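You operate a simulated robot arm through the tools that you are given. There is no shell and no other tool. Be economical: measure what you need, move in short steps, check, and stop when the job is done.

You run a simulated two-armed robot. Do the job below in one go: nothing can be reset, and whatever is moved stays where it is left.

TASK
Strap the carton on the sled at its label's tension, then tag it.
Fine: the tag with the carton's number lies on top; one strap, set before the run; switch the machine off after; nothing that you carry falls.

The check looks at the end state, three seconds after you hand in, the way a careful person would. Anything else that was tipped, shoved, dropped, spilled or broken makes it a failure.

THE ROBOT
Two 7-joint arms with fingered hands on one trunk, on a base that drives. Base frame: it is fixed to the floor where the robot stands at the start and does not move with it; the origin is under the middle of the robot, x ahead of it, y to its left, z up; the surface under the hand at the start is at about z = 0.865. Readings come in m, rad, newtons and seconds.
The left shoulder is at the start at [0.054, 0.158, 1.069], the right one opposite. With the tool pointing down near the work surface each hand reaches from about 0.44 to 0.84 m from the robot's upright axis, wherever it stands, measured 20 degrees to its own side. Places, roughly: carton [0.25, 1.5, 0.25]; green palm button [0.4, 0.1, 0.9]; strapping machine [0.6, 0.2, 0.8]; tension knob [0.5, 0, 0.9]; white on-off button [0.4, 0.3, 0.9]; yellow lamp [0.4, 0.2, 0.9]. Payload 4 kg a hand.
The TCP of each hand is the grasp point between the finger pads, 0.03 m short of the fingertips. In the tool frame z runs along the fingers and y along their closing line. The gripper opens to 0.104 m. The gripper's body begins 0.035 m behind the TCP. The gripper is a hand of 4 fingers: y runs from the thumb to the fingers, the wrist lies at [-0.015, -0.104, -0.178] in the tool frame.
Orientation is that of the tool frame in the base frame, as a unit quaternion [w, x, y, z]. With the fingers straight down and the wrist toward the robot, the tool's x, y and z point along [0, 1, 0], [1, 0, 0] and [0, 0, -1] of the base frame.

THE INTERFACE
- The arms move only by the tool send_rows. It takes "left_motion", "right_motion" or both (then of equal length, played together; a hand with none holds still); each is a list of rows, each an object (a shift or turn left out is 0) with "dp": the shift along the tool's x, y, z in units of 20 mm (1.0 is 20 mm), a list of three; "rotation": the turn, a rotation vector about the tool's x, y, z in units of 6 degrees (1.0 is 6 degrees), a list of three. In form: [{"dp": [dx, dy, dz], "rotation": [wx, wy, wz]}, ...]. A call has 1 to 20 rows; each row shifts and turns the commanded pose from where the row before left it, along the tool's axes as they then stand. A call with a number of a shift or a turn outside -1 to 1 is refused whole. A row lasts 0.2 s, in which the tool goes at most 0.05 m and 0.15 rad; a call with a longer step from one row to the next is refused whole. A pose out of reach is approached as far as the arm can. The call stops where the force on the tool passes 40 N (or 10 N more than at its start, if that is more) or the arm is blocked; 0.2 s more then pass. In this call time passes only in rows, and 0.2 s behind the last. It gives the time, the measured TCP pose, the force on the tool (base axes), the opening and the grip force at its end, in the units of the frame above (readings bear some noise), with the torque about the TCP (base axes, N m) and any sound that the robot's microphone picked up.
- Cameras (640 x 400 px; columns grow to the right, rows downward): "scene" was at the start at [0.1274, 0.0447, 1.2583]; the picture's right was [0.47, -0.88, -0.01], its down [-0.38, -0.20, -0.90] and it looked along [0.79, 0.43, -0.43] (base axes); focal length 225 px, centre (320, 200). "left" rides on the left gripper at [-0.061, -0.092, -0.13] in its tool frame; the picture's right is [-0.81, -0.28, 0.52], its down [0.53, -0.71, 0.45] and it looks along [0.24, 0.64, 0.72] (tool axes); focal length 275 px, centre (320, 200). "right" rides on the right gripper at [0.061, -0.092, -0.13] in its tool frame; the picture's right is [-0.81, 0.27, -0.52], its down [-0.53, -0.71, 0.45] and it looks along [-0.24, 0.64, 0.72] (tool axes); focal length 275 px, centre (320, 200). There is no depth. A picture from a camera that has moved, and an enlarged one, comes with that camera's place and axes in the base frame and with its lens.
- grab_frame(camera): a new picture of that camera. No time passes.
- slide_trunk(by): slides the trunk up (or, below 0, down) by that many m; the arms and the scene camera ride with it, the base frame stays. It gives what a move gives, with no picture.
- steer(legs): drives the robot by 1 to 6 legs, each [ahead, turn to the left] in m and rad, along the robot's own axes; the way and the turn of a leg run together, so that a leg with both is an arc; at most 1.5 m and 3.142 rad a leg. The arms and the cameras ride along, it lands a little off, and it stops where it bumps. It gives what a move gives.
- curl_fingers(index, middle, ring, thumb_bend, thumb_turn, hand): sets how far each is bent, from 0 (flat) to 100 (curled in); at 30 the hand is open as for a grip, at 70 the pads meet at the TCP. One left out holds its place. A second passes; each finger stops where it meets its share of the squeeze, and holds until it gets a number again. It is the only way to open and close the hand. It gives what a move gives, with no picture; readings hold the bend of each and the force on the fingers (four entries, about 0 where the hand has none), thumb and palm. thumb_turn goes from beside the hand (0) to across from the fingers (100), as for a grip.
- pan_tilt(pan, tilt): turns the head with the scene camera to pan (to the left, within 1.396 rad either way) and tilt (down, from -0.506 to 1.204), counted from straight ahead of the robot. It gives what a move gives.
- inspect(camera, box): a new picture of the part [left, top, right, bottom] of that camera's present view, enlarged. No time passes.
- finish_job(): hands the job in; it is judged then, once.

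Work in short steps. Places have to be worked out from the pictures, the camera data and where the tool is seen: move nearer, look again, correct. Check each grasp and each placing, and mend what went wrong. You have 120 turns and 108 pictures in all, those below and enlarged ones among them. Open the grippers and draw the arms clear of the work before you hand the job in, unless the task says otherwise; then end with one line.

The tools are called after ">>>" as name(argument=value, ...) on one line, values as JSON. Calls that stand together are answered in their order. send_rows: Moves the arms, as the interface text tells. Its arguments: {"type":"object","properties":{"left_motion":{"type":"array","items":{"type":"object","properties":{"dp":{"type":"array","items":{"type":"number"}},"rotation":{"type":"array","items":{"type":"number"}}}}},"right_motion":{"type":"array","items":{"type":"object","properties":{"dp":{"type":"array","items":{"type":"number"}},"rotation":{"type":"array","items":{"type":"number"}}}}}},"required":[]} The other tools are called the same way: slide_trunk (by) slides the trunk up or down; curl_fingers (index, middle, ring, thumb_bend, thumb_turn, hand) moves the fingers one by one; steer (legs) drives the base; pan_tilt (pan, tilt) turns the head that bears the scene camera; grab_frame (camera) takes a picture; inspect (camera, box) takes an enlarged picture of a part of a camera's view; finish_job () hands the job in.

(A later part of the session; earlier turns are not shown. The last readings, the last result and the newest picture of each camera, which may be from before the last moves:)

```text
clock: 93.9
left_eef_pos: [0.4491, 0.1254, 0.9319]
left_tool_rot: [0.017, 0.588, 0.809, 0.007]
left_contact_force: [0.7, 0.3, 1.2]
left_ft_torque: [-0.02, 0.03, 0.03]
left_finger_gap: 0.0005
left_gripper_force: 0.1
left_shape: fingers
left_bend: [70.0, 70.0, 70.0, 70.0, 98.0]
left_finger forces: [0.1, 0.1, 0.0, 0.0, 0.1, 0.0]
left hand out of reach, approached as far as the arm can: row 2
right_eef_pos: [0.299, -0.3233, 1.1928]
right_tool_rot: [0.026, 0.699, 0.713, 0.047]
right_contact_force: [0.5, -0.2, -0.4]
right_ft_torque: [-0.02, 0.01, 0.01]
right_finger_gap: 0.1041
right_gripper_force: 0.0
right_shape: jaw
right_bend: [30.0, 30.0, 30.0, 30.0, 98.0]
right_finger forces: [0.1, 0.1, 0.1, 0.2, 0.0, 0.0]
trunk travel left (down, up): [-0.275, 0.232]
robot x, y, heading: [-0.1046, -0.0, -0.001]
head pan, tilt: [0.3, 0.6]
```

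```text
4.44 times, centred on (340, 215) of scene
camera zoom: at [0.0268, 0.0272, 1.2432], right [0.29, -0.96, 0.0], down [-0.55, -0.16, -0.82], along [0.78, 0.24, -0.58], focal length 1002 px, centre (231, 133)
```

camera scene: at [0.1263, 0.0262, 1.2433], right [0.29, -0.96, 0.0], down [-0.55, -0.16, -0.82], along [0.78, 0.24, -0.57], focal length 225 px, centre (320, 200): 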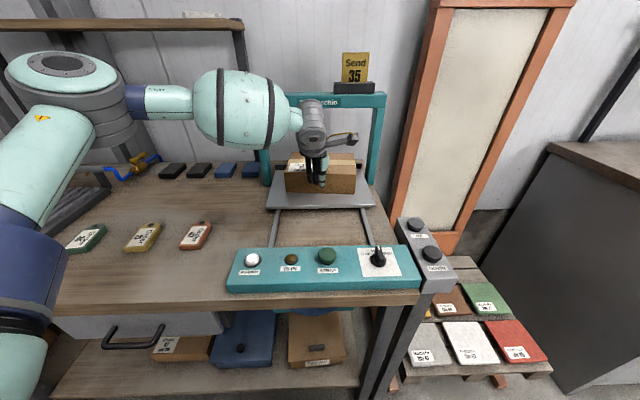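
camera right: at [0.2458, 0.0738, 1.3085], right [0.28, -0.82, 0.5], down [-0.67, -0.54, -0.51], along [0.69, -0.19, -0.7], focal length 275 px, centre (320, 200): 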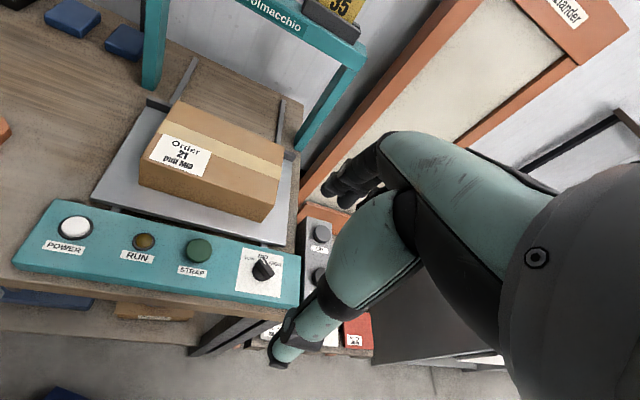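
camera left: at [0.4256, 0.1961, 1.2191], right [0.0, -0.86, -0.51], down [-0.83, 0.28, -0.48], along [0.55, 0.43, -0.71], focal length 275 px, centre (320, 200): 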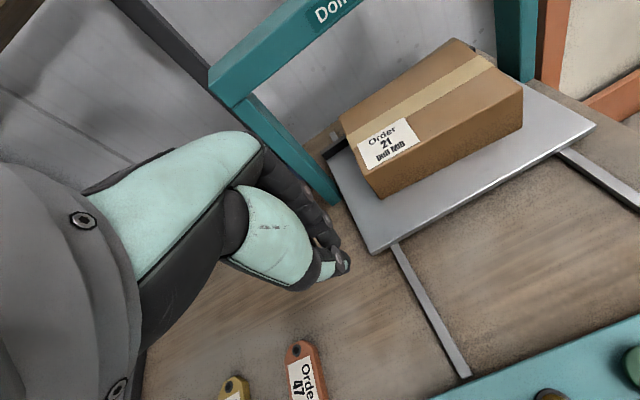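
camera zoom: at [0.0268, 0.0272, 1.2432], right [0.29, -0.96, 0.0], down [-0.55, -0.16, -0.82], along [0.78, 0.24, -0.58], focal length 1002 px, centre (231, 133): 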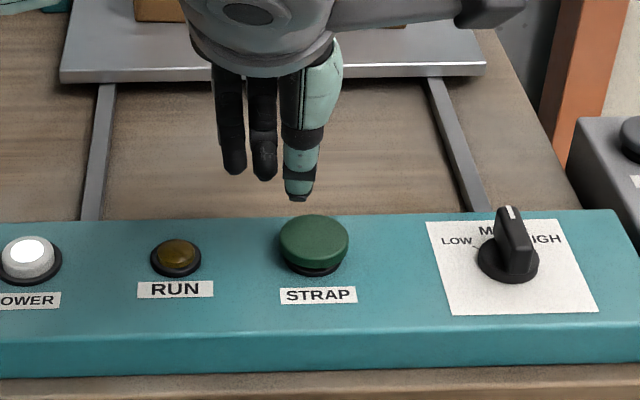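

The left arm is at its sideways limit here. Raise the hand, turn the robot 0.15 rad to the right for margin, and re-approach.

>>> send_rows(left_motion=[{"dp": [0, 0, -1]}, {"dp": [0, 0, -1]}, {"dp": [0, 0, -1]}, {"dp": [0, 0, -1]}])

>>> steer(legs=[[0, -0.18]])

>>> send_rows(left_motion=[{"dp": [0.5, 0, 0]}, {"dp": [0.5, 0, 0]}, {"dp": [0, 0, 0]}])

```text
clock: 94.9
left_eef_pos: [0.4466, 0.1243, 1.0132]
left_tool_rot: [0.018, 0.586, 0.81, 0.008]
left_contact_force: [-0.2, -1.3, 0.1]
left_ft_torque: [0.04, -0.01, 0.0]
left_finger_gap: 0.0009
left_gripper_force: 0.1
left_shape: fingers
left_bend: [70.0, 70.0, 70.0, 70.0, 98.0]
left_finger forces: [0.0, 0.0, 0.1, 0.0, 0.0, 0.0]
right_eef_pos: [0.2978, -0.324, 1.194]
right_tool_rot: [0.026, 0.699, 0.713, 0.048]
right_contact_force: [0.1, 0.2, 0.1]
right_ft_torque: [-0.01, 0.01, 0.0]
right_finger_gap: 0.1039
right_gripper_force: 0.2
right_shape: jaw
right_bend: [30.0, 30.0, 30.0, 30.0, 98.0]
right_finger forces: [0.0, 0.0, 0.1, 0.1, 0.1, 0.0]
trunk travel left (down, up): [-0.275, 0.232]
robot x, y, heading: [-0.1041, 0.0023, 0.002]
head pan, tilt: [0.3, 0.6]
```

```text
clock: 96.1
left_eef_pos: [0.4608, 0.0235, 1.0124]
left_tool_rot: [0.018, 0.656, 0.754, 0.006]
left_contact_force: [-0.5, 0.6, -0.1]
left_ft_torque: [-0.02, 0.03, -0.02]
left_finger_gap: 0.0009
left_gripper_force: 0.1
left_shape: fingers
left_bend: [70.0, 70.0, 70.0, 70.0, 98.0]
left_finger forces: [0.1, 0.1, 0.1, 0.0, 0.1, 0.0]
right_eef_pos: [0.2331, -0.3927, 1.1923]
right_tool_rot: [0.03, 0.763, 0.645, 0.037]
right_contact_force: [-0.8, 0.2, -0.2]
right_ft_torque: [-0.01, -0.01, 0.0]
right_finger_gap: 0.1041
right_gripper_force: 0.1
right_shape: jaw
right_bend: [30.0, 30.0, 30.0, 30.0, 98.0]
right_finger forces: [0.0, 0.1, 0.1, 0.1, 0.0, 0.1]
trunk travel left (down, up): [-0.275, 0.232]
robot x, y, heading: [-0.1013, -0.0018, -0.184]
head pan, tilt: [0.3, 0.6]
```

```text
clock: 96.9
left_eef_pos: [0.4445, 0.0469, 1.0193]
left_tool_rot: [0.023, 0.656, 0.754, 0.01]
left_contact_force: [0.5, -0.3, 0.2]
left_ft_torque: [0.05, -0.02, 0.05]
left_finger_gap: 0.0009
left_gripper_force: 0.0
left_shape: fingers
left_bend: [70.0, 70.0, 70.0, 70.0, 97.0]
left_finger forces: [0.0, 0.1, 0.0, 0.0, 0.1, 0.0]
right_eef_pos: [0.2177, -0.39, 1.1967]
right_tool_rot: [0.035, 0.762, 0.645, 0.043]
right_contact_force: [0.0, 0.5, 0.4]
right_ft_torque: [0.0, 0.01, 0.0]
right_finger_gap: 0.1038
right_gripper_force: 0.0
right_shape: jaw
right_bend: [30.0, 30.0, 30.0, 30.0, 97.0]
right_finger forces: [0.0, 0.1, 0.0, 0.1, 0.1, 0.1]
trunk travel left (down, up): [-0.275, 0.232]
robot x, y, heading: [-0.1057, 0.0039, -0.183]
head pan, tilt: [0.3, 0.6]
```

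>>> send_rows(left_motion=[{"dp": [0.92, 0, 0]}, {"dp": [0.92, 0, 0]}, {"dp": [0.91, 0, 0]}, {"dp": [0, 0, 0.9]}, {"dp": [0, 0, 0.9]}, {"dp": [0, 0, 0.9]}, {"dp": [0, 0, 0.9]}, {"dp": [0, 0, 0]}])

>>> inspect(camera="scene", box=[270, 150, 410, 260])

```text
clock: 98.7
left_eef_pos: [0.4406, 0.0985, 0.9442]
left_tool_rot: [0.022, 0.657, 0.754, 0.01]
left_contact_force: [-0.4, 0.0, 1.0]
left_ft_torque: [0.01, 0.0, -0.01]
left_finger_gap: 0.001
left_gripper_force: 0.0
left_shape: fingers
left_bend: [70.0, 70.0, 70.0, 70.0, 97.0]
left_finger forces: [0.0, 0.1, 0.0, 0.1, 0.0, 0.0]
right_eef_pos: [0.2186, -0.3911, 1.1955]
right_tool_rot: [0.035, 0.762, 0.645, 0.041]
right_contact_force: [-0.4, -0.6, 0.1]
right_ft_torque: [-0.01, 0.0, 0.02]
right_finger_gap: 0.104
right_gripper_force: 0.1
right_shape: jaw
right_bend: [30.0, 30.0, 30.0, 30.0, 97.0]
right_finger forces: [0.1, 0.1, 0.0, 0.0, 0.1, 0.0]
trunk travel left (down, up): [-0.275, 0.232]
robot x, y, heading: [-0.1042, -0.001, -0.19]
head pan, tilt: [0.3, 0.6]
```

```text
3.64 times, centred on (340, 205) of scene
camera zoom: at [0.029, 0.0045, 1.2432], right [0.12, -0.99, 0.0], down [-0.57, -0.06, -0.82], along [0.81, 0.1, -0.58], focal length 820 px, centre (247, 182)
```

zoom: 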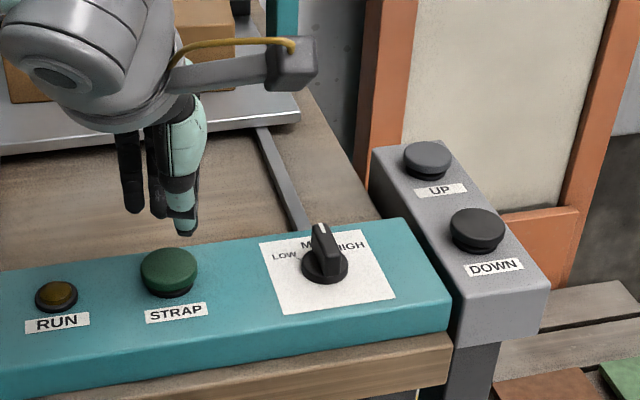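

Thumb tip should land near the cap's centre after ~25-30 mm. Shift 5 mm left and press down gradually.

>>> send_rows(left_motion=[{"dp": [0.25, 0.1, 0.4]}, {"dp": [0, 0, 0.3]}, {"dp": [0, 0, 0.15]}, {"dp": [0, 0, 0.12]}, {"dp": [0, 0, 0.12]}, {"dp": [0, 0, 0.12]}])

>>> inspect(camera="scene", box=[270, 150, 410, 260])

```text
clock: 100.1
left_eef_pos: [0.4421, 0.1054, 0.9214]
left_tool_rot: [0.023, 0.657, 0.754, 0.009]
left_contact_force: [0.0, 0.1, 0.0]
left_ft_torque: [0.01, -0.03, 0.02]
left_finger_gap: 0.0007
left_gripper_force: 0.0
left_shape: fingers
left_bend: [70.0, 70.0, 70.0, 70.0, 97.0]
left_finger forces: [0.1, 0.1, 0.1, 0.1, 0.0, 0.0]
right_eef_pos: [0.2186, -0.3897, 1.1962]
right_tool_rot: [0.034, 0.762, 0.645, 0.042]
right_contact_force: [0.3, 0.2, 0.3]
right_ft_torque: [-0.01, 0.01, -0.01]
right_finger_gap: 0.1041
right_gripper_force: 0.1
right_shape: jaw
right_bend: [30.0, 30.0, 30.0, 30.0, 97.0]
right_finger forces: [0.1, 0.1, 0.1, 0.0, 0.0, 0.0]
trunk travel left (down, up): [-0.275, 0.232]
robot x, y, heading: [-0.1042, 0.001, -0.183]
head pan, tilt: [0.3, 0.6]
```

```text
3.64 times, centred on (340, 205) of scene
camera zoom: at [0.0294, 0.0044, 1.2432], right [0.12, -0.99, 0.0], down [-0.57, -0.06, -0.82], along [0.81, 0.1, -0.58], focal length 820 px, centre (247, 182)
```

zoom: 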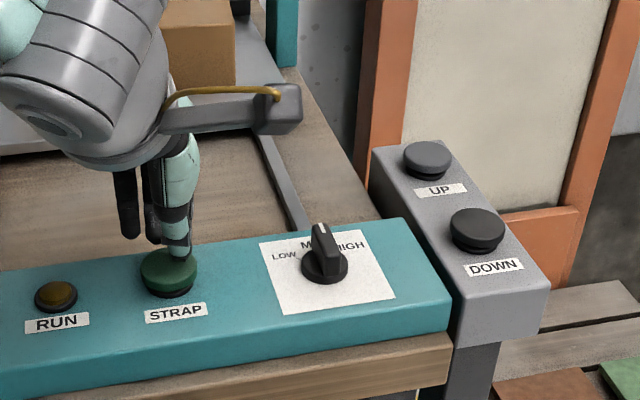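

On target; keep pressing.

>>> send_rows(left_motion=[{"dp": [0, 0, 0.12]}, {"dp": [0, 0, 0.12]}, {"dp": [0, 0, 0.12]}, {"dp": [0, 0, 0.12]}])

```text
clock: 101.1
left_eef_pos: [0.4433, 0.104, 0.9125]
left_tool_rot: [0.024, 0.657, 0.754, 0.01]
left_contact_force: [-2.0, 2.0, 9.4]
left_ft_torque: [-0.04, 0.18, 0.01]
left_finger_gap: 0.0008
left_gripper_force: 4.3
left_shape: fingers
left_bend: [70.0, 70.0, 70.0, 70.0, 98.0]
left_finger forces: [0.0, 0.1, 0.0, 0.0, 8.9, 0.0]
right_eef_pos: [0.2182, -0.3899, 1.195]
right_tool_rot: [0.035, 0.762, 0.645, 0.043]
right_contact_force: [-0.8, 0.1, -0.9]
right_ft_torque: [0.0, -0.01, 0.02]
right_finger_gap: 0.1041
right_gripper_force: 0.1
right_shape: jaw
right_bend: [30.0, 30.0, 30.0, 30.0, 97.0]
right_finger forces: [0.0, 0.0, 0.0, 0.1, 0.0, 0.1]
trunk travel left (down, up): [-0.275, 0.232]
robot x, y, heading: [-0.1038, 0.0037, -0.186]
head pan, tilt: [0.3, 0.6]
heard: click
```

A click. Lift off and look at what the machine does.

>>> send_rows(left_motion=[{"dp": [0, 0, -0.5]}, {"dp": [0, 0, -1]}, {"dp": [0, 0, -1]}, {"dp": [0, 0, -1]}])

>>> grab_frame(camera="scene")

```text
clock: 102.1
left_eef_pos: [0.4389, 0.1043, 0.9825]
left_tool_rot: [0.023, 0.656, 0.754, 0.01]
left_contact_force: [-0.4, -0.4, 0.5]
left_ft_torque: [0.02, 0.04, -0.01]
left_finger_gap: 0.0007
left_gripper_force: 0.1
left_shape: fingers
left_bend: [70.0, 70.0, 70.0, 70.0, 98.0]
left_finger forces: [0.1, 0.1, 0.0, 0.0, 0.1, 0.1]
right_eef_pos: [0.2193, -0.3903, 1.1963]
right_tool_rot: [0.034, 0.763, 0.645, 0.042]
right_contact_force: [-1.1, 0.2, -0.3]
right_ft_torque: [0.04, 0.02, 0.01]
right_finger_gap: 0.1041
right_gripper_force: 0.0
right_shape: jaw
right_bend: [30.0, 30.0, 30.0, 30.0, 97.0]
right_finger forces: [0.0, 0.1, 0.0, 0.0, 0.0, 0.0]
trunk travel left (down, up): [-0.275, 0.232]
robot x, y, heading: [-0.1047, 0.0019, -0.183]
head pan, tilt: [0.3, 0.6]
```

```text
32 pictures are left
camera scene: at [0.0288, 0.0043, 1.2432], right [0.12, -0.99, 0.0], down [-0.57, -0.06, -0.82], along [0.81, 0.1, -0.58], focal length 225 px, centre (320, 200)
```

scene: 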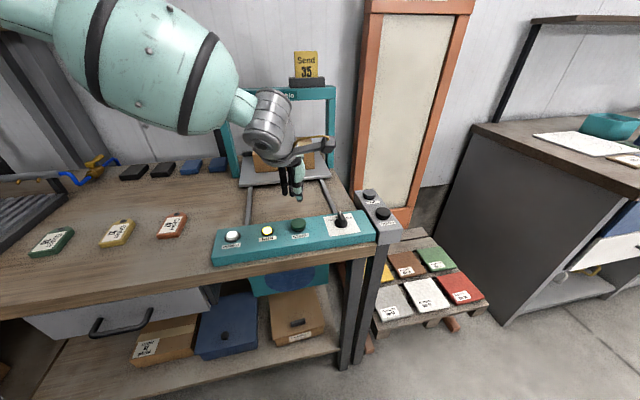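

RUN is lit: the machine is running. Raise the hand and turn the robot back left while it runs, then look.

>>> send_rows(left_motion=[{"dp": [0, 0, -1]}, {"dp": [0, 0, -1]}, {"dp": [0, 0, -1]}])

>>> steer(legs=[[0, 0.19]])

>>> send_rows(left_motion=[{"dp": [1, -0.3, 0]}, {"dp": [1, -0.3, 0]}, {"dp": [1, -0.3, 0]}, {"dp": [1, -0.3, 0]}, {"dp": [0, 0, 0]}])

>>> grab_frame(camera="scene")

```text
clock: 102.9
left_eef_pos: [0.4363, 0.1051, 1.0413]
left_tool_rot: [0.022, 0.657, 0.754, 0.01]
left_contact_force: [0.9, -1.0, -0.3]
left_ft_torque: [0.01, 0.02, 0.04]
left_finger_gap: 0.0009
left_gripper_force: 0.1
left_shape: fingers
left_bend: [70.0, 70.0, 70.0, 70.0, 98.0]
left_finger forces: [0.1, 0.1, 0.1, 0.0, 0.1, 0.1]
right_eef_pos: [0.2192, -0.3894, 1.196]
right_tool_rot: [0.034, 0.762, 0.645, 0.041]
right_contact_force: [-0.1, 0.4, -1.1]
right_ft_torque: [-0.02, -0.03, 0.0]
right_finger_gap: 0.1039
right_gripper_force: 0.2
right_shape: jaw
right_bend: [30.0, 30.0, 30.0, 30.0, 97.0]
right_finger forces: [0.0, 0.0, 0.0, 0.0, 0.0, 0.0]
trunk travel left (down, up): [-0.275, 0.232]
robot x, y, heading: [-0.1022, 0.0025, -0.187]
head pan, tilt: [0.3, 0.6]
```

```text
clock: 104.1
left_eef_pos: [0.4087, 0.2052, 1.041]
left_tool_rot: [0.021, 0.583, 0.812, 0.011]
left_contact_force: [0.7, -0.6, -0.7]
left_ft_torque: [-0.02, -0.03, -0.01]
left_finger_gap: 0.0009
left_gripper_force: 0.0
left_shape: fingers
left_bend: [70.0, 70.0, 70.0, 70.0, 98.0]
left_finger forces: [0.0, 0.0, 0.0, 0.0, 0.0, 0.1]
right_eef_pos: [0.2879, -0.3239, 1.197]
right_tool_rot: [0.03, 0.698, 0.714, 0.044]
right_contact_force: [-0.1, 0.0, 0.0]
right_ft_torque: [-0.02, 0.0, 0.03]
right_finger_gap: 0.1039
right_gripper_force: 0.1
right_shape: jaw
right_bend: [30.0, 30.0, 30.0, 30.0, 97.0]
right_finger forces: [0.0, 0.1, 0.1, 0.1, 0.0, 0.0]
trunk travel left (down, up): [-0.275, 0.232]
robot x, y, heading: [-0.1051, -0.0014, 0.006]
head pan, tilt: [0.3, 0.6]
```

```text
clock: 105.3
left_eef_pos: [0.3476, 0.2726, 1.0423]
left_tool_rot: [0.026, 0.582, 0.812, 0.015]
left_contact_force: [0.3, 0.0, 0.1]
left_ft_torque: [0.03, 0.04, -0.01]
left_finger_gap: 0.0006
left_gripper_force: 0.0
left_shape: fingers
left_bend: [70.0, 70.0, 70.0, 70.0, 98.0]
left_finger forces: [0.1, 0.1, 0.0, 0.0, 0.0, 0.0]
right_eef_pos: [0.2727, -0.3232, 1.2011]
right_tool_rot: [0.036, 0.698, 0.714, 0.048]
right_contact_force: [-0.8, -0.1, -0.1]
right_ft_torque: [-0.01, -0.02, -0.01]
right_finger_gap: 0.1039
right_gripper_force: 0.1
right_shape: jaw
right_bend: [30.0, 30.0, 30.0, 30.0, 97.0]
right_finger forces: [0.0, 0.0, 0.1, 0.0, 0.0, 0.0]
trunk travel left (down, up): [-0.275, 0.232]
robot x, y, heading: [-0.1037, 0.0034, 0.001]
head pan, tilt: [0.3, 0.6]
```

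```text
31 pictures are left
camera scene: at [0.0272, 0.0279, 1.2431], right [0.3, -0.95, 0.0], down [-0.55, -0.17, -0.82], along [0.78, 0.25, -0.58], focal length 225 px, centre (320, 200)
```

scene: 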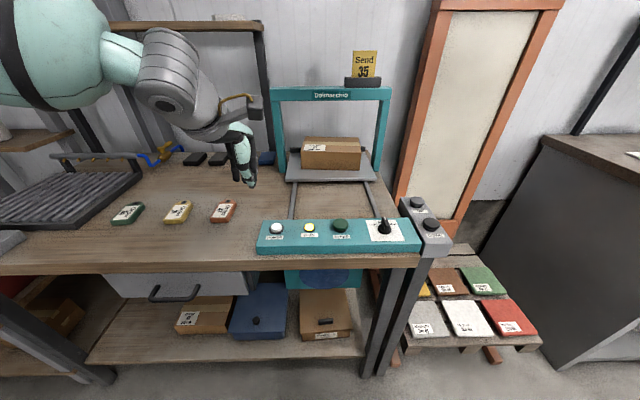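

Still running. Position over POWER meanwhile, staying well above.

>>> send_rows(left_motion=[{"dp": [-0.56, 0.56, 0]}, {"dp": [-0.56, 0.56, 0]}, {"dp": [-0.56, 0.55, 0]}, {"dp": [0, 0, 0.9]}, {"dp": [0, 0, 0.9]}, {"dp": [0, 0, 0.9]}, {"dp": [0, 0, 0.9]}, {"dp": [0, 0, 0.7]}, {"dp": [0, 0, 0]}])

>>> inspect(camera="scene", box=[230, 120, 390, 250])

```text
clock: 107.3
left_eef_pos: [0.3931, 0.2504, 0.9606]
left_tool_rot: [0.027, 0.582, 0.812, 0.015]
left_contact_force: [0.0, 0.3, -0.1]
left_ft_torque: [0.02, 0.03, -0.01]
left_finger_gap: 0.0007
left_gripper_force: 0.0
left_shape: fingers
left_bend: [70.0, 70.0, 70.0, 70.0, 98.0]
left_finger forces: [0.0, 0.1, 0.0, 0.1, 0.0, 0.0]
right_eef_pos: [0.2729, -0.3233, 1.2005]
right_tool_rot: [0.035, 0.698, 0.714, 0.048]
right_contact_force: [-0.4, -1.2, -0.4]
right_ft_torque: [0.02, -0.02, -0.01]
right_finger_gap: 0.1038
right_gripper_force: 0.1
right_shape: jaw
right_bend: [30.0, 30.0, 30.0, 30.0, 97.0]
right_finger forces: [0.1, 0.0, 0.0, 0.0, 0.0, 0.0]
trunk travel left (down, up): [-0.275, 0.232]
robot x, y, heading: [-0.1079, -0.0008, 0.01]
head pan, tilt: [0.3, 0.6]
```

```text
3.08 times, centred on (310, 185) of scene
camera zoom: at [0.0264, 0.0284, 1.2432], right [0.3, -0.95, 0.0], down [-0.55, -0.17, -0.82], along [0.78, 0.25, -0.58], focal length 694 px, centre (351, 246)
```

zoom: 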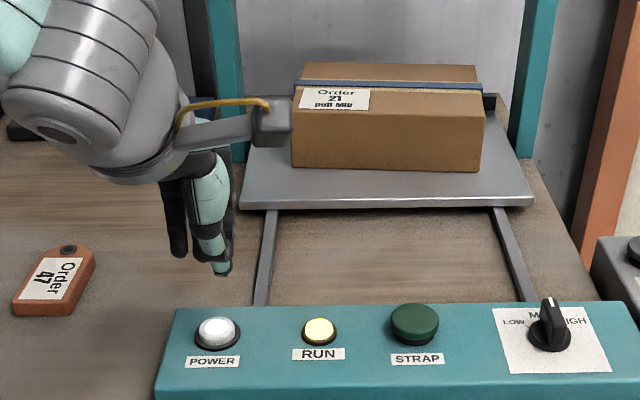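

A blue strap is on the carton at the arch; RUN is still lit. Wait a few seconds for it to finish.

>>> send_rows(left_motion=[{"dp": [0, 0, 0]}, {"dp": [0, 0, 0]}, {"dp": [0, 0, 0]}, {"dp": [0, 0, 0]}, {"dp": [0, 0, 0]}, {"dp": [0, 0, 0]}, {"dp": [0, 0, 0]}, {"dp": [0, 0, 0]}, {"dp": [0, 0, 0]}, {"dp": [0, 0, 0]}, {"dp": [0, 0, 0]}, {"dp": [0, 0, 0]}, {"dp": [0, 0, 0]}, {"dp": [0, 0, 0]}, {"dp": [0, 0, 0]}, {"dp": [0, 0, 0]}, {"dp": [0, 0, 0]}, {"dp": [0, 0, 0]}, {"dp": [0, 0, 0]}, {"dp": [0, 0, 0]}])

>>> inspect(camera="scene", box=[230, 120, 390, 250])

```text
clock: 111.5
left_eef_pos: [0.3945, 0.2501, 0.9611]
left_tool_rot: [0.027, 0.583, 0.812, 0.014]
left_contact_force: [0.3, -0.4, 0.4]
left_ft_torque: [-0.03, -0.01, -0.02]
left_finger_gap: 0.0006
left_gripper_force: 0.0
left_shape: fingers
left_bend: [70.0, 70.0, 70.0, 70.0, 98.0]
left_finger forces: [0.0, 0.1, 0.1, 0.0, 0.0, 0.0]
right_eef_pos: [0.2728, -0.3219, 1.201]
right_tool_rot: [0.035, 0.699, 0.713, 0.049]
right_contact_force: [0.7, -0.3, 0.0]
right_ft_torque: [0.02, -0.01, 0.03]
right_finger_gap: 0.1039
right_gripper_force: 0.0
right_shape: jaw
right_bend: [30.0, 30.0, 30.0, 30.0, 97.0]
right_finger forces: [0.0, 0.0, 0.0, 0.0, 0.0, 0.0]
trunk travel left (down, up): [-0.275, 0.232]
robot x, y, heading: [-0.1027, 0.0009, 0.003]
head pan, tilt: [0.3, 0.6]
```

```text
3.08 times, centred on (310, 185) of scene
camera zoom: at [0.0266, 0.0285, 1.2432], right [0.3, -0.95, 0.0], down [-0.55, -0.17, -0.82], along [0.78, 0.25, -0.58], focal length 694 px, centre (351, 246)
```

zoom: 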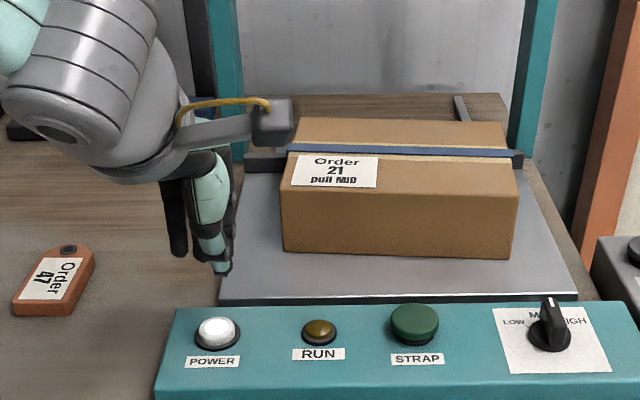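

The sled has returned by itself with one strap on the carton, RUN off. Now press POWER off: descend.

>>> send_rows(left_motion=[{"dp": [0, 0, 0.6]}, {"dp": [0, 0, 0.6]}, {"dp": [0, 0, 0.5]}, {"dp": [0, 0, 0.3]}, {"dp": [0, 0, 0]}])

>>> inspect(camera="scene", box=[240, 180, 340, 250])

```text
clock: 112.7
left_eef_pos: [0.3975, 0.2498, 0.921]
left_tool_rot: [0.027, 0.582, 0.812, 0.016]
left_contact_force: [0.9, 0.4, -0.2]
left_ft_torque: [-0.01, -0.02, -0.02]
left_finger_gap: 0.0007
left_gripper_force: 0.0
left_shape: fingers
left_bend: [70.0, 70.0, 70.0, 70.0, 98.0]
left_finger forces: [0.0, 0.0, 0.0, 0.0, 0.1, 0.0]
right_eef_pos: [0.273, -0.323, 1.2013]
right_tool_rot: [0.035, 0.698, 0.714, 0.048]
right_contact_force: [-0.4, -1.0, -0.2]
right_ft_torque: [0.01, 0.02, -0.01]
right_finger_gap: 0.1039
right_gripper_force: 0.0
right_shape: jaw
right_bend: [30.0, 30.0, 30.0, 30.0, 97.0]
right_finger forces: [0.1, 0.0, 0.1, 0.0, 0.0, 0.0]
trunk travel left (down, up): [-0.275, 0.232]
robot x, y, heading: [-0.1025, 0.0028, 0.006]
head pan, tilt: [0.3, 0.6]
```

```text
5.71 times, centred on (290, 215) of scene
camera zoom: at [0.0265, 0.0284, 1.2432], right [0.3, -0.95, 0.0], down [-0.55, -0.17, -0.82], along [0.78, 0.25, -0.58], focal length 1288 px, centre (491, 114)
```

zoom: 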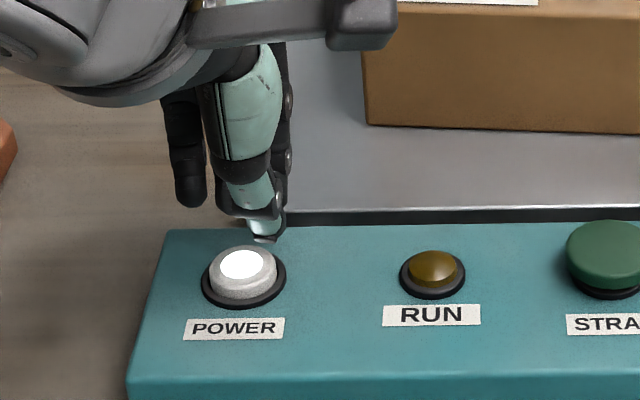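

Shift 7 mm left and press.

>>> send_rows(left_motion=[{"dp": [0.35, 0, 0.1]}, {"dp": [0, 0, 0.12]}, {"dp": [0, 0, 0.12]}, {"dp": [0, 0, 0.12]}, {"dp": [0, 0, 0.12]}, {"dp": [0, 0, 0.12]}])

>>> inspect(camera="scene", box=[240, 180, 340, 250])

```text
clock: 114.1
left_eef_pos: [0.3964, 0.2569, 0.908]
left_tool_rot: [0.027, 0.583, 0.812, 0.015]
left_contact_force: [-0.6, 0.1, 2.4]
left_ft_torque: [-0.04, 0.01, -0.03]
left_finger_gap: 0.0008
left_gripper_force: 0.9
left_shape: fingers
left_bend: [70.0, 70.0, 70.0, 70.0, 98.0]
left_finger forces: [0.0, 0.1, 0.1, 0.1, 2.4, 0.0]
right_eef_pos: [0.2718, -0.3232, 1.2012]
right_tool_rot: [0.036, 0.698, 0.713, 0.049]
right_contact_force: [-0.2, -0.4, -1.2]
right_ft_torque: [0.01, -0.05, -0.03]
right_finger_gap: 0.1039
right_gripper_force: 0.1
right_shape: jaw
right_bend: [30.0, 30.0, 30.0, 30.0, 97.0]
right_finger forces: [0.0, 0.1, 0.0, 0.1, 0.0, 0.0]
trunk travel left (down, up): [-0.275, 0.232]
robot x, y, heading: [-0.1017, 0.0044, 0.009]
head pan, tilt: [0.3, 0.6]
heard: click
```

```text
5.71 times, centred on (290, 215) of scene
camera zoom: at [0.0262, 0.0285, 1.2432], right [0.3, -0.95, 0.0], down [-0.55, -0.17, -0.82], along [0.78, 0.25, -0.58], focal length 1288 px, centre (491, 114)
```

zoom: 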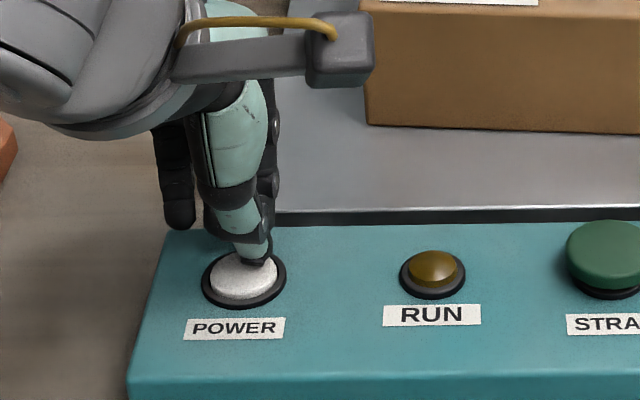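

Click, and the POWER lamp is dark. Lift the hand, and turn the robot left ~0.5 rad toward the tags.

>>> send_rows(left_motion=[{"dp": [0, 0, -0.5]}, {"dp": [0, 0, -1]}, {"dp": [0, 0, -1]}, {"dp": [0, 0, -1]}, {"dp": [0, 0, -1]}, {"dp": [0, 0, -1]}, {"dp": [0, 0, -1]}, {"dp": [0, 0, -1]}, {"dp": [0, 0, -1]}, {"dp": [0, 0, -1]}])

>>> steer(legs=[[0, 0.5]])

>>> curl_fingers(hand="left", index=40, middle=40, ring=40, thumb_bend=40)

>>> pan_tilt(pan=0.2, tilt=0.7)

>>> grab_frame(camera="scene")

```text
clock: 116.3
left_eef_pos: [0.3836, 0.2582, 1.0949]
left_tool_rot: [0.027, 0.583, 0.812, 0.015]
left_contact_force: [-0.2, 0.2, 0.1]
left_ft_torque: [0.0, 0.01, 0.01]
left_finger_gap: 0.0011
left_gripper_force: 0.1
left_shape: fingers
left_bend: [70.0, 70.0, 70.0, 70.0, 98.0]
left_finger forces: [0.0, 0.0, 0.0, 0.0, 0.0, 0.0]
right_eef_pos: [0.273, -0.3227, 1.2016]
right_tool_rot: [0.035, 0.698, 0.713, 0.049]
right_contact_force: [-0.6, -0.1, -0.2]
right_ft_torque: [0.01, -0.04, -0.02]
right_finger_gap: 0.1041
right_gripper_force: 0.0
right_shape: jaw
right_bend: [30.0, 30.0, 30.0, 30.0, 97.0]
right_finger forces: [0.1, 0.0, 0.0, 0.0, 0.0, 0.1]
trunk travel left (down, up): [-0.275, 0.232]
robot x, y, heading: [-0.1042, 0.001, 0.004]
head pan, tilt: [0.3, 0.6]
```

```text
clock: 118.3
left_eef_pos: [0.2039, 0.4588, 1.0952]
left_tool_rot: [0.023, 0.366, 0.93, 0.02]
left_contact_force: [-0.2, 0.0, 0.7]
left_ft_torque: [0.02, 0.0, -0.02]
left_finger_gap: 0.001
left_gripper_force: 0.0
left_shape: fingers
left_bend: [70.0, 70.0, 70.0, 70.0, 98.0]
left_finger forces: [0.0, 0.0, 0.1, 0.0, 0.1, 0.0]
right_eef_pos: [0.3806, -0.1061, 1.2006]
right_tool_rot: [0.022, 0.503, 0.862, 0.056]
right_contact_force: [-0.6, 0.0, -0.3]
right_ft_torque: [-0.03, -0.01, 0.01]
right_finger_gap: 0.1037
right_gripper_force: 0.0
right_shape: jaw
right_bend: [30.0, 30.0, 30.0, 30.0, 97.0]
right_finger forces: [0.0, 0.0, 0.0, 0.0, 0.0, 0.0]
trunk travel left (down, up): [-0.275, 0.232]
robot x, y, heading: [-0.1025, -0.0027, 0.495]
head pan, tilt: [0.3, 0.6]
```

```text
clock: 119.3
left_eef_pos: [0.1945, 0.4533, 1.1021]
left_tool_rot: [0.026, 0.367, 0.93, 0.025]
left_contact_force: [-0.2, 1.1, -0.5]
left_ft_torque: [0.01, -0.01, 0.0]
left_finger_gap: 0.0774
left_gripper_force: 0.1
left_shape: fingers
left_bend: [40.0, 40.0, 40.0, 40.0, 98.0]
left_finger forces: [0.0, 0.0, 0.1, 0.1, 0.0, 0.1]
right_eef_pos: [0.3701, -0.1129, 1.2057]
right_tool_rot: [0.025, 0.502, 0.862, 0.061]
right_contact_force: [0.4, 0.2, -0.2]
right_ft_torque: [0.0, 0.04, -0.03]
right_finger_gap: 0.1039
right_gripper_force: 0.0
right_shape: jaw
right_bend: [30.0, 30.0, 30.0, 30.0, 97.0]
right_finger forces: [0.1, 0.0, 0.2, 0.0, 0.1, 0.0]
trunk travel left (down, up): [-0.275, 0.232]
robot x, y, heading: [-0.1024, -0.0022, 0.495]
head pan, tilt: [0.3, 0.6]
```

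```text
clock: 120.0
left_eef_pos: [0.1941, 0.4521, 1.1023]
left_tool_rot: [0.026, 0.367, 0.93, 0.025]
left_contact_force: [0.1, -1.0, -0.7]
left_ft_torque: [0.02, 0.02, 0.05]
left_finger_gap: 0.0774
left_gripper_force: 0.0
left_shape: fingers
left_bend: [40.0, 40.0, 40.0, 40.0, 98.0]
left_finger forces: [0.0, 0.1, 0.0, 0.0, 0.1, 0.0]
right_eef_pos: [0.3701, -0.113, 1.2059]
right_tool_rot: [0.025, 0.502, 0.862, 0.061]
right_contact_force: [0.5, 0.6, 0.2]
right_ft_torque: [-0.01, -0.03, -0.02]
right_finger_gap: 0.1038
right_gripper_force: 0.1
right_shape: jaw
right_bend: [30.0, 30.0, 30.0, 30.0, 97.0]
right_finger forces: [0.0, 0.0, 0.0, 0.0, 0.0, 0.0]
trunk travel left (down, up): [-0.275, 0.232]
robot x, y, heading: [-0.1014, -0.0017, 0.493]
head pan, tilt: [0.201, 0.7]
```

```text
26 pictures are left
camera scene: at [0.0029, 0.0767, 1.2346], right [0.64, -0.77, 0.0], down [-0.5, -0.42, -0.76], along [0.58, 0.49, -0.65], focal length 225 px, centre (320, 200)
```

scene: 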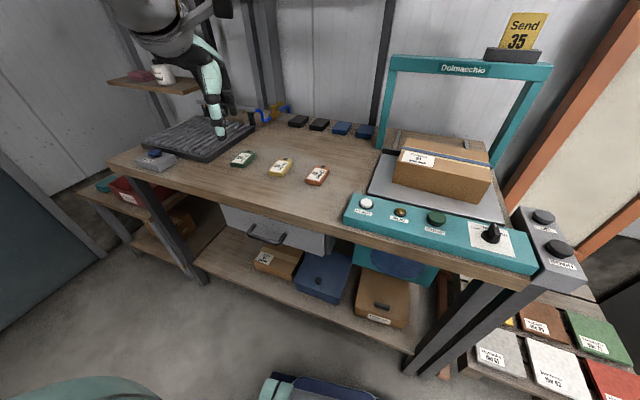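

The yellow tag (21) is at about (0.385, 0.555), long axis ~24°. Bring the left hand above it and look closely.

>>> send_rows(left_motion=[{"dp": [-0.35, 1, 0.2]}, {"dp": [-0.35, 1, 0.2]}, {"dp": [-0.35, 1, 0.2]}, {"dp": [-0.35, 1, 0.2]}, {"dp": [-0.35, 1, 0.2]}, {"dp": [-0.35, 1, 0.2]}, {"dp": [-0.35, 1, 0.2]}, {"dp": [-0.35, 1, 0.2]}, {"dp": [-0.35, 1, 0.2]}, {"dp": [-0.35, 1, 0.2]}, {"rotation": [0, 0, 0.97]}, {"rotation": [0, 0, 0.97]}, {"rotation": [0, 0, 0.97]}, {"rotation": [0, 0, 0.97]}, {"dp": [0, 0, 0]}])

>>> grab_frame(camera="left")

```text
clock: 123.2
left_eef_pos: [0.3837, 0.5522, 1.0777]
left_tool_rot: [0.021, 0.547, 0.836, 0.031]
left_contact_force: [-0.6, 0.1, 1.0]
left_ft_torque: [-0.03, -0.02, 0.03]
left_finger_gap: 0.0774
left_gripper_force: 0.1
left_shape: fingers
left_bend: [40.0, 40.0, 40.0, 40.0, 98.0]
left_finger forces: [0.1, 0.0, 0.0, 0.1, 0.0, 0.0]
right_eef_pos: [0.3696, -0.1136, 1.2043]
right_tool_rot: [0.025, 0.503, 0.862, 0.061]
right_contact_force: [0.6, 0.5, 0.1]
right_ft_torque: [0.02, 0.01, 0.0]
right_finger_gap: 0.1041
right_gripper_force: 0.0
right_shape: jaw
right_bend: [30.0, 30.0, 30.0, 30.0, 97.0]
right_finger forces: [0.0, 0.0, 0.1, 0.1, 0.0, 0.0]
trunk travel left (down, up): [-0.275, 0.232]
robot x, y, heading: [-0.1013, -0.0016, 0.499]
head pan, tilt: [0.201, 0.7]
```

```text
25 pictures are left
camera left: at [0.3154, 0.4543, 1.2014], right [0.11, -0.84, -0.54], down [-0.83, 0.22, -0.51], along [0.54, 0.5, -0.68], focal length 275 px, centre (320, 200)
```

left: 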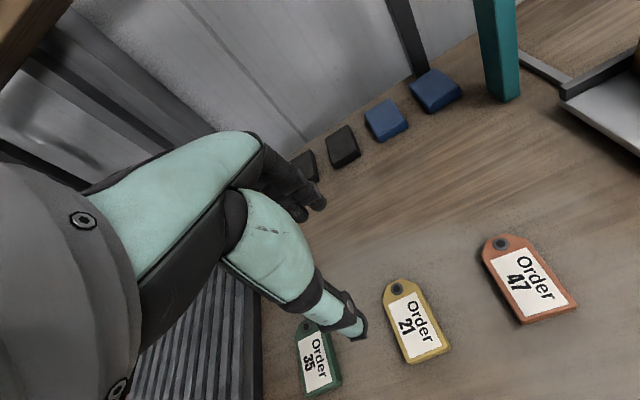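

The tag is 83×46 mm, and the hand's closing line is already along its length (24°); the hand opens 104 mm, so I'll take it by its ends. Open fully, level the hand, descend above it.

>>> curl_fingers(hand="left", index=30, middle=30, ring=30, thumb_bend=30)

>>> send_rows(left_motion=[{"rotation": [0.72, 0, 0]}, {"dp": [0, 0.28, 0.8]}, {"dp": [0, 0, 0.9]}, {"dp": [0, 0, 0.9]}, {"dp": [0, 0, 0.9]}, {"dp": [0, 0, 0.9]}, {"dp": [0, 0, 0.9]}, {"dp": [0, 0, 0.9]}, {"dp": [0, 0, 0]}])

>>> grab_frame(camera="left")

>>> inspect(camera="scene", box=[220, 100, 340, 200])

```text
clock: 124.2
left_eef_pos: [0.383, 0.5509, 1.0773]
left_tool_rot: [0.021, 0.548, 0.836, 0.03]
left_contact_force: [0.1, 0.8, -0.5]
left_ft_torque: [-0.01, 0.0, 0.01]
left_finger_gap: 0.1023
left_gripper_force: 0.0
left_shape: fingers
left_bend: [30.0, 30.0, 30.0, 30.0, 98.0]
left_finger forces: [0.0, 0.0, 0.0, 0.1, 0.1, 0.0]
right_eef_pos: [0.3687, -0.1134, 1.2046]
right_tool_rot: [0.025, 0.503, 0.862, 0.061]
right_contact_force: [0.0, -0.5, -0.6]
right_ft_torque: [0.03, 0.02, 0.01]
right_finger_gap: 0.1038
right_gripper_force: 0.1
right_shape: jaw
right_bend: [30.0, 30.0, 30.0, 30.0, 97.0]
right_finger forces: [0.0, 0.0, 0.0, 0.1, 0.0, 0.0]
trunk travel left (down, up): [-0.275, 0.232]
robot x, y, heading: [-0.1036, -0.0005, 0.495]
head pan, tilt: [0.201, 0.7]
```

```text
clock: 126.2
left_eef_pos: [0.3914, 0.554, 0.9548]
left_tool_rot: [0.001, 0.547, 0.837, -0.001]
left_contact_force: [-0.3, 0.1, 0.0]
left_ft_torque: [0.0, -0.02, 0.01]
left_finger_gap: 0.1026
left_gripper_force: 0.2
left_shape: fingers
left_bend: [30.0, 30.0, 30.0, 30.0, 98.0]
left_finger forces: [0.0, 0.0, 0.0, 0.0, 0.0, 0.1]
right_eef_pos: [0.3676, -0.1135, 1.2049]
right_tool_rot: [0.025, 0.503, 0.862, 0.061]
right_contact_force: [-0.7, 0.3, 0.3]
right_ft_torque: [-0.02, 0.02, 0.01]
right_finger_gap: 0.1037
right_gripper_force: 0.0
right_shape: jaw
right_bend: [30.0, 30.0, 30.0, 30.0, 97.0]
right_finger forces: [0.0, 0.0, 0.0, 0.0, 0.1, 0.1]
trunk travel left (down, up): [-0.275, 0.232]
robot x, y, heading: [-0.0987, 0.0015, 0.498]
head pan, tilt: [0.201, 0.7]
```

```text
24 pictures are left
camera left: at [0.3303, 0.46, 1.0856], right [0.07, -0.85, -0.52], down [-0.87, 0.2, -0.45], along [0.49, 0.48, -0.73], focal length 275 px, centre (320, 200)
```

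left: 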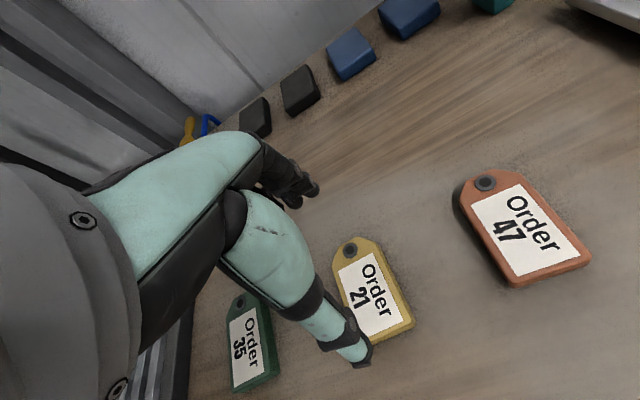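

```text
4.00 times, centred on (280, 150) of scene
camera zoom: at [0.0028, 0.0764, 1.2346], right [0.64, -0.77, 0.0], down [-0.5, -0.42, -0.76], along [0.58, 0.49, -0.65], focal length 902 px, centre (480, 400)
```

zoom: 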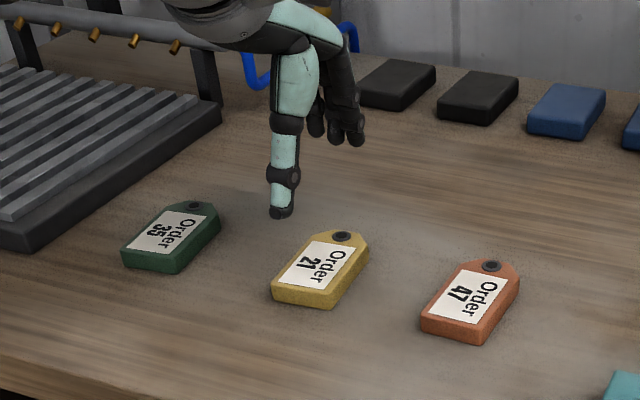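

Both cameras put the tag centre at about (0.381, 0.544), 13 mm toward the thumb from the TCP. Correct and descend further.

>>> send_rows(left_motion=[{"dp": [-0.25, -0.65, 0.3]}, {"dp": [0, 0, 0.6]}, {"dp": [0, 0, 0.6]}, {"dp": [0, 0, 0]}])

>>> inspect(camera="left", box=[200, 130, 480, 380])

>>> inspect(camera="scene", box=[240, 120, 340, 190])

```text
clock: 127.2
left_eef_pos: [0.3794, 0.5435, 0.9248]
left_tool_rot: [-0.001, 0.548, 0.837, -0.001]
left_contact_force: [0.2, -0.8, 0.3]
left_ft_torque: [0.03, -0.01, 0.0]
left_finger_gap: 0.1028
left_gripper_force: 0.1
left_shape: fingers
left_bend: [30.0, 30.0, 30.0, 30.0, 98.0]
left_finger forces: [0.1, 0.1, 0.0, 0.0, 0.0, 0.0]
right_eef_pos: [0.3689, -0.1126, 1.2059]
right_tool_rot: [0.026, 0.503, 0.862, 0.061]
right_contact_force: [-0.2, 1.3, 0.3]
right_ft_torque: [-0.01, 0.03, -0.03]
right_finger_gap: 0.1038
right_gripper_force: 0.1
right_shape: jaw
right_bend: [30.0, 30.0, 30.0, 30.0, 97.0]
right_finger forces: [0.0, 0.0, 0.0, 0.1, 0.0, 0.1]
trunk travel left (down, up): [-0.275, 0.232]
robot x, y, heading: [-0.1024, -0.0046, 0.494]
head pan, tilt: [0.201, 0.7]
```

```text
1.60 times, centred on (340, 255) of left
camera zoom: at [0.3193, 0.4502, 1.0558], right [0.07, -0.85, -0.52], down [-0.87, 0.2, -0.46], along [0.49, 0.48, -0.73], focal length 440 px, centre (288, 112)
```

zoom: 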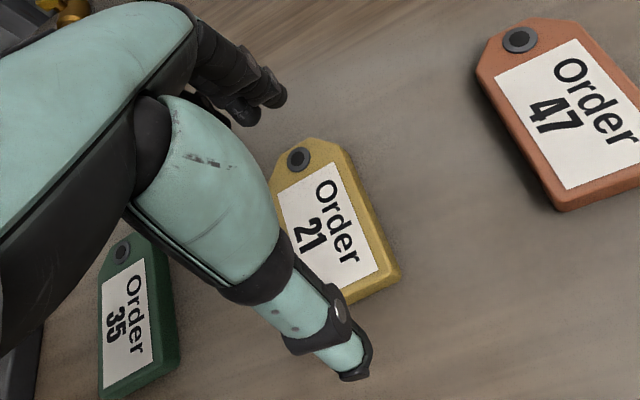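

```text
5.71 times, centred on (290, 155) of scene
camera zoom: at [0.0026, 0.0764, 1.2346], right [0.64, -0.77, 0.0], down [-0.5, -0.42, -0.76], along [0.58, 0.49, -0.65], focal length 1288 px, centre (491, 457)
```

zoom: 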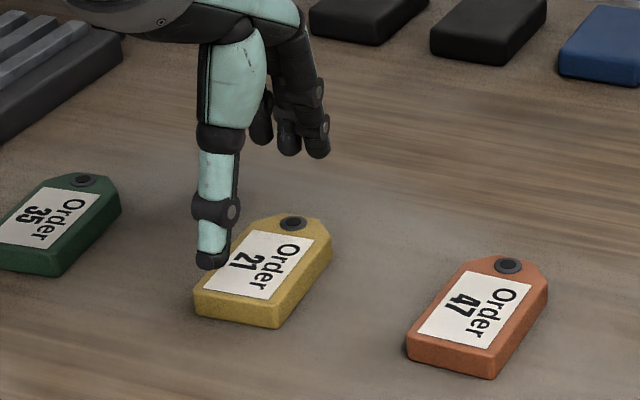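

Shift 7 mm toward the thumb side, then descend 18 mm more and check clearance at both ends.

>>> send_rows(left_motion=[{"dp": [-0.1, -0.35, 0]}, {"dp": [0, 0, 0.3]}, {"dp": [0, 0, 0.3]}, {"dp": [0, 0, 0.3]}, {"dp": [0, 0, 0]}])

>>> inspect(camera="left", box=[200, 130, 480, 380])

>>> inspect(camera="scene", box=[240, 120, 340, 190])

```text
clock: 128.3
left_eef_pos: [0.3744, 0.5394, 0.9051]
left_tool_rot: [0.0, 0.548, 0.837, -0.001]
left_contact_force: [0.3, -0.2, 0.7]
left_ft_torque: [0.05, -0.02, 0.03]
left_finger_gap: 0.1026
left_gripper_force: 0.1
left_shape: fingers
left_bend: [30.0, 30.0, 30.0, 30.0, 98.0]
left_finger forces: [0.0, 0.0, 0.1, 0.0, 0.0, 0.0]
right_eef_pos: [0.3688, -0.1127, 1.2063]
right_tool_rot: [0.026, 0.503, 0.862, 0.061]
right_contact_force: [-1.0, 0.6, -0.6]
right_ft_torque: [-0.01, -0.01, -0.01]
right_finger_gap: 0.1043
right_gripper_force: 0.0
right_shape: jaw
right_bend: [30.0, 30.0, 30.0, 30.0, 97.0]
right_finger forces: [0.1, 0.1, 0.0, 0.0, 0.0, 0.0]
trunk travel left (down, up): [-0.275, 0.232]
robot x, y, heading: [-0.1042, -0.0022, 0.498]
head pan, tilt: [0.201, 0.7]
```

```text
1.60 times, centred on (340, 255) of left
camera zoom: at [0.3135, 0.4454, 1.0376], right [0.07, -0.85, -0.52], down [-0.87, 0.2, -0.45], along [0.49, 0.48, -0.73], focal length 440 px, centre (288, 112)
```

zoom: 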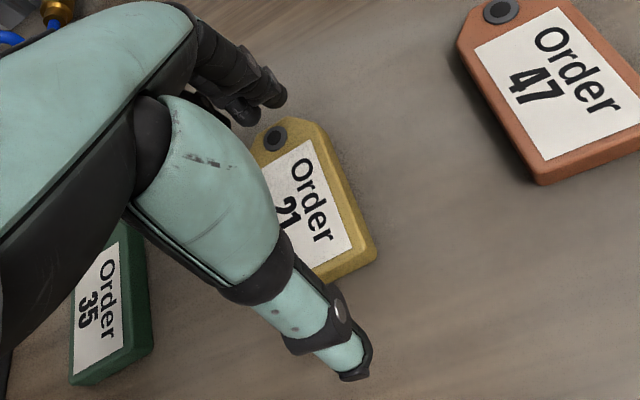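

```text
5.71 times, centred on (290, 155) of scene
camera zoom: at [0.0031, 0.0767, 1.2345], right [0.64, -0.77, 0.0], down [-0.5, -0.42, -0.76], along [0.58, 0.49, -0.65], focal length 1288 px, centre (491, 457)
```

zoom: 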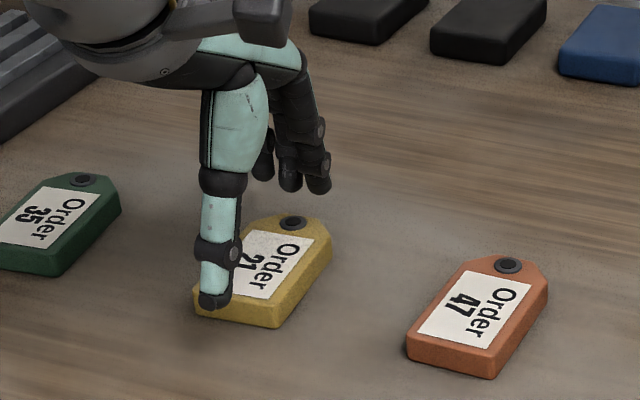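

Both ends look clear (thumb ~10 mm beyond, fingers ~20 mm beyond). Shift 5 mm right and lower until fingertips are near the bench.

>>> send_rows(left_motion=[{"dp": [-0.25, 0, 0.15]}, {"dp": [0, 0, 0.15]}, {"dp": [0, 0, 0.15]}, {"dp": [0, 0, 0.15]}, {"dp": [0, 0, 0]}])

>>> inspect(camera="scene", box=[240, 120, 340, 190])

```text
clock: 129.6
left_eef_pos: [0.3754, 0.5363, 0.8931]
left_tool_rot: [0.001, 0.548, 0.837, -0.001]
left_contact_force: [0.1, -0.4, 1.0]
left_ft_torque: [-0.02, 0.04, -0.01]
left_finger_gap: 0.1029
left_gripper_force: 0.1
left_shape: fingers
left_bend: [30.0, 30.0, 30.0, 30.0, 98.0]
left_finger forces: [0.0, 0.0, 0.1, 0.0, 0.0, 0.0]
right_eef_pos: [0.3683, -0.1132, 1.2054]
right_tool_rot: [0.025, 0.503, 0.862, 0.061]
right_contact_force: [-0.1, -0.4, 0.0]
right_ft_torque: [0.01, 0.0, 0.03]
right_finger_gap: 0.1041
right_gripper_force: 0.1
right_shape: jaw
right_bend: [30.0, 30.0, 30.0, 30.0, 97.0]
right_finger forces: [0.0, 0.1, 0.0, 0.0, 0.1, 0.0]
trunk travel left (down, up): [-0.275, 0.232]
robot x, y, heading: [-0.1052, -0.0023, 0.5]
head pan, tilt: [0.201, 0.7]
```

```text
5.71 times, centred on (290, 155) of scene
camera zoom: at [0.0029, 0.0766, 1.2346], right [0.64, -0.77, 0.0], down [-0.5, -0.42, -0.76], along [0.58, 0.49, -0.65], focal length 1288 px, centre (491, 457)
```

zoom: 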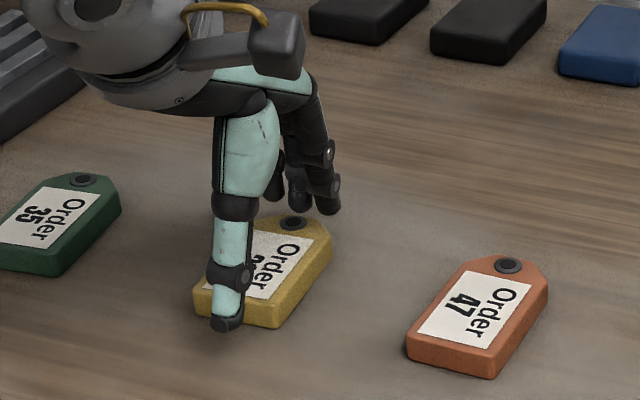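

Thumb in front, fingers behind. Lower 6 mm more and close on the tag.

>>> send_rows(left_motion=[{"dp": [0, 0, 0.15]}, {"dp": [0, 0, 0.15]}, {"dp": [0, 0, 0]}])

>>> curl_fingers(hand="left", index=50, middle=50, ring=50, thumb_bend=50)

>>> inspect(camera="scene", box=[240, 120, 340, 190])

```text
clock: 130.3
left_eef_pos: [0.3753, 0.5354, 0.8869]
left_tool_rot: [0.0, 0.548, 0.837, -0.001]
left_contact_force: [-0.3, -0.4, 0.5]
left_ft_torque: [0.03, 0.01, -0.01]
left_finger_gap: 0.1026
left_gripper_force: 0.0
left_shape: fingers
left_bend: [30.0, 30.0, 30.0, 30.0, 98.0]
left_finger forces: [0.0, 0.0, 0.0, 0.0, 0.0, 0.0]
right_eef_pos: [0.3686, -0.1128, 1.2049]
right_tool_rot: [0.025, 0.503, 0.862, 0.06]
right_contact_force: [0.2, -0.8, 0.5]
right_ft_torque: [0.02, -0.01, 0.0]
right_finger_gap: 0.104
right_gripper_force: 0.0
right_shape: jaw
right_bend: [30.0, 30.0, 30.0, 30.0, 97.0]
right_finger forces: [0.0, 0.0, 0.0, 0.0, 0.0, 0.0]
trunk travel left (down, up): [-0.275, 0.232]
robot x, y, heading: [-0.0988, 0.0037, 0.496]
head pan, tilt: [0.201, 0.7]
```

```text
clock: 131.3
left_eef_pos: [0.3772, 0.5351, 0.8899]
left_tool_rot: [0.001, 0.547, 0.837, 0.0]
left_contact_force: [3.6, 1.3, 15.9]
left_ft_torque: [0.45, -0.62, 0.01]
left_finger_gap: 0.0529
left_gripper_force: 7.2
left_shape: fingers
left_bend: [50.0, 46.0, 50.0, 50.0, 98.0]
left_finger forces: [0.0, 15.1, 0.0, 0.0, 0.0, 0.1]
right_eef_pos: [0.3683, -0.1145, 1.206]
right_tool_rot: [0.025, 0.502, 0.862, 0.061]
right_contact_force: [-0.4, 0.8, -0.2]
right_ft_torque: [-0.02, -0.01, 0.02]
right_finger_gap: 0.1038
right_gripper_force: 0.1
right_shape: jaw
right_bend: [30.0, 30.0, 30.0, 30.0, 97.0]
right_finger forces: [0.0, 0.0, 0.0, 0.0, 0.0, 0.1]
trunk travel left (down, up): [-0.275, 0.232]
robot x, y, heading: [-0.1059, -0.0016, 0.5]
head pan, tilt: [0.201, 0.7]
```

```text
5.71 times, centred on (290, 155) of scene
camera zoom: at [0.0019, 0.0753, 1.2348], right [0.64, -0.77, 0.0], down [-0.5, -0.42, -0.76], along [0.58, 0.49, -0.65], focal length 1288 px, centre (491, 457)
```

zoom: 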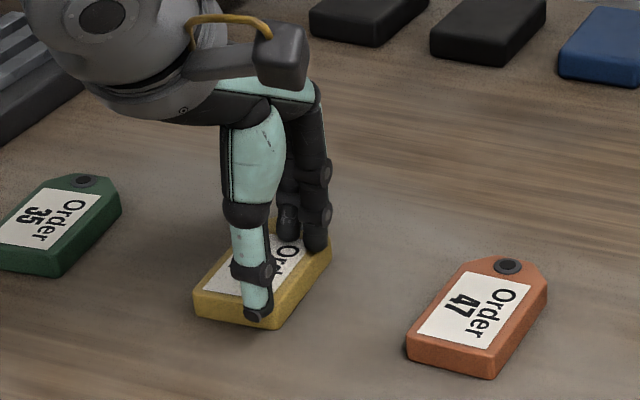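

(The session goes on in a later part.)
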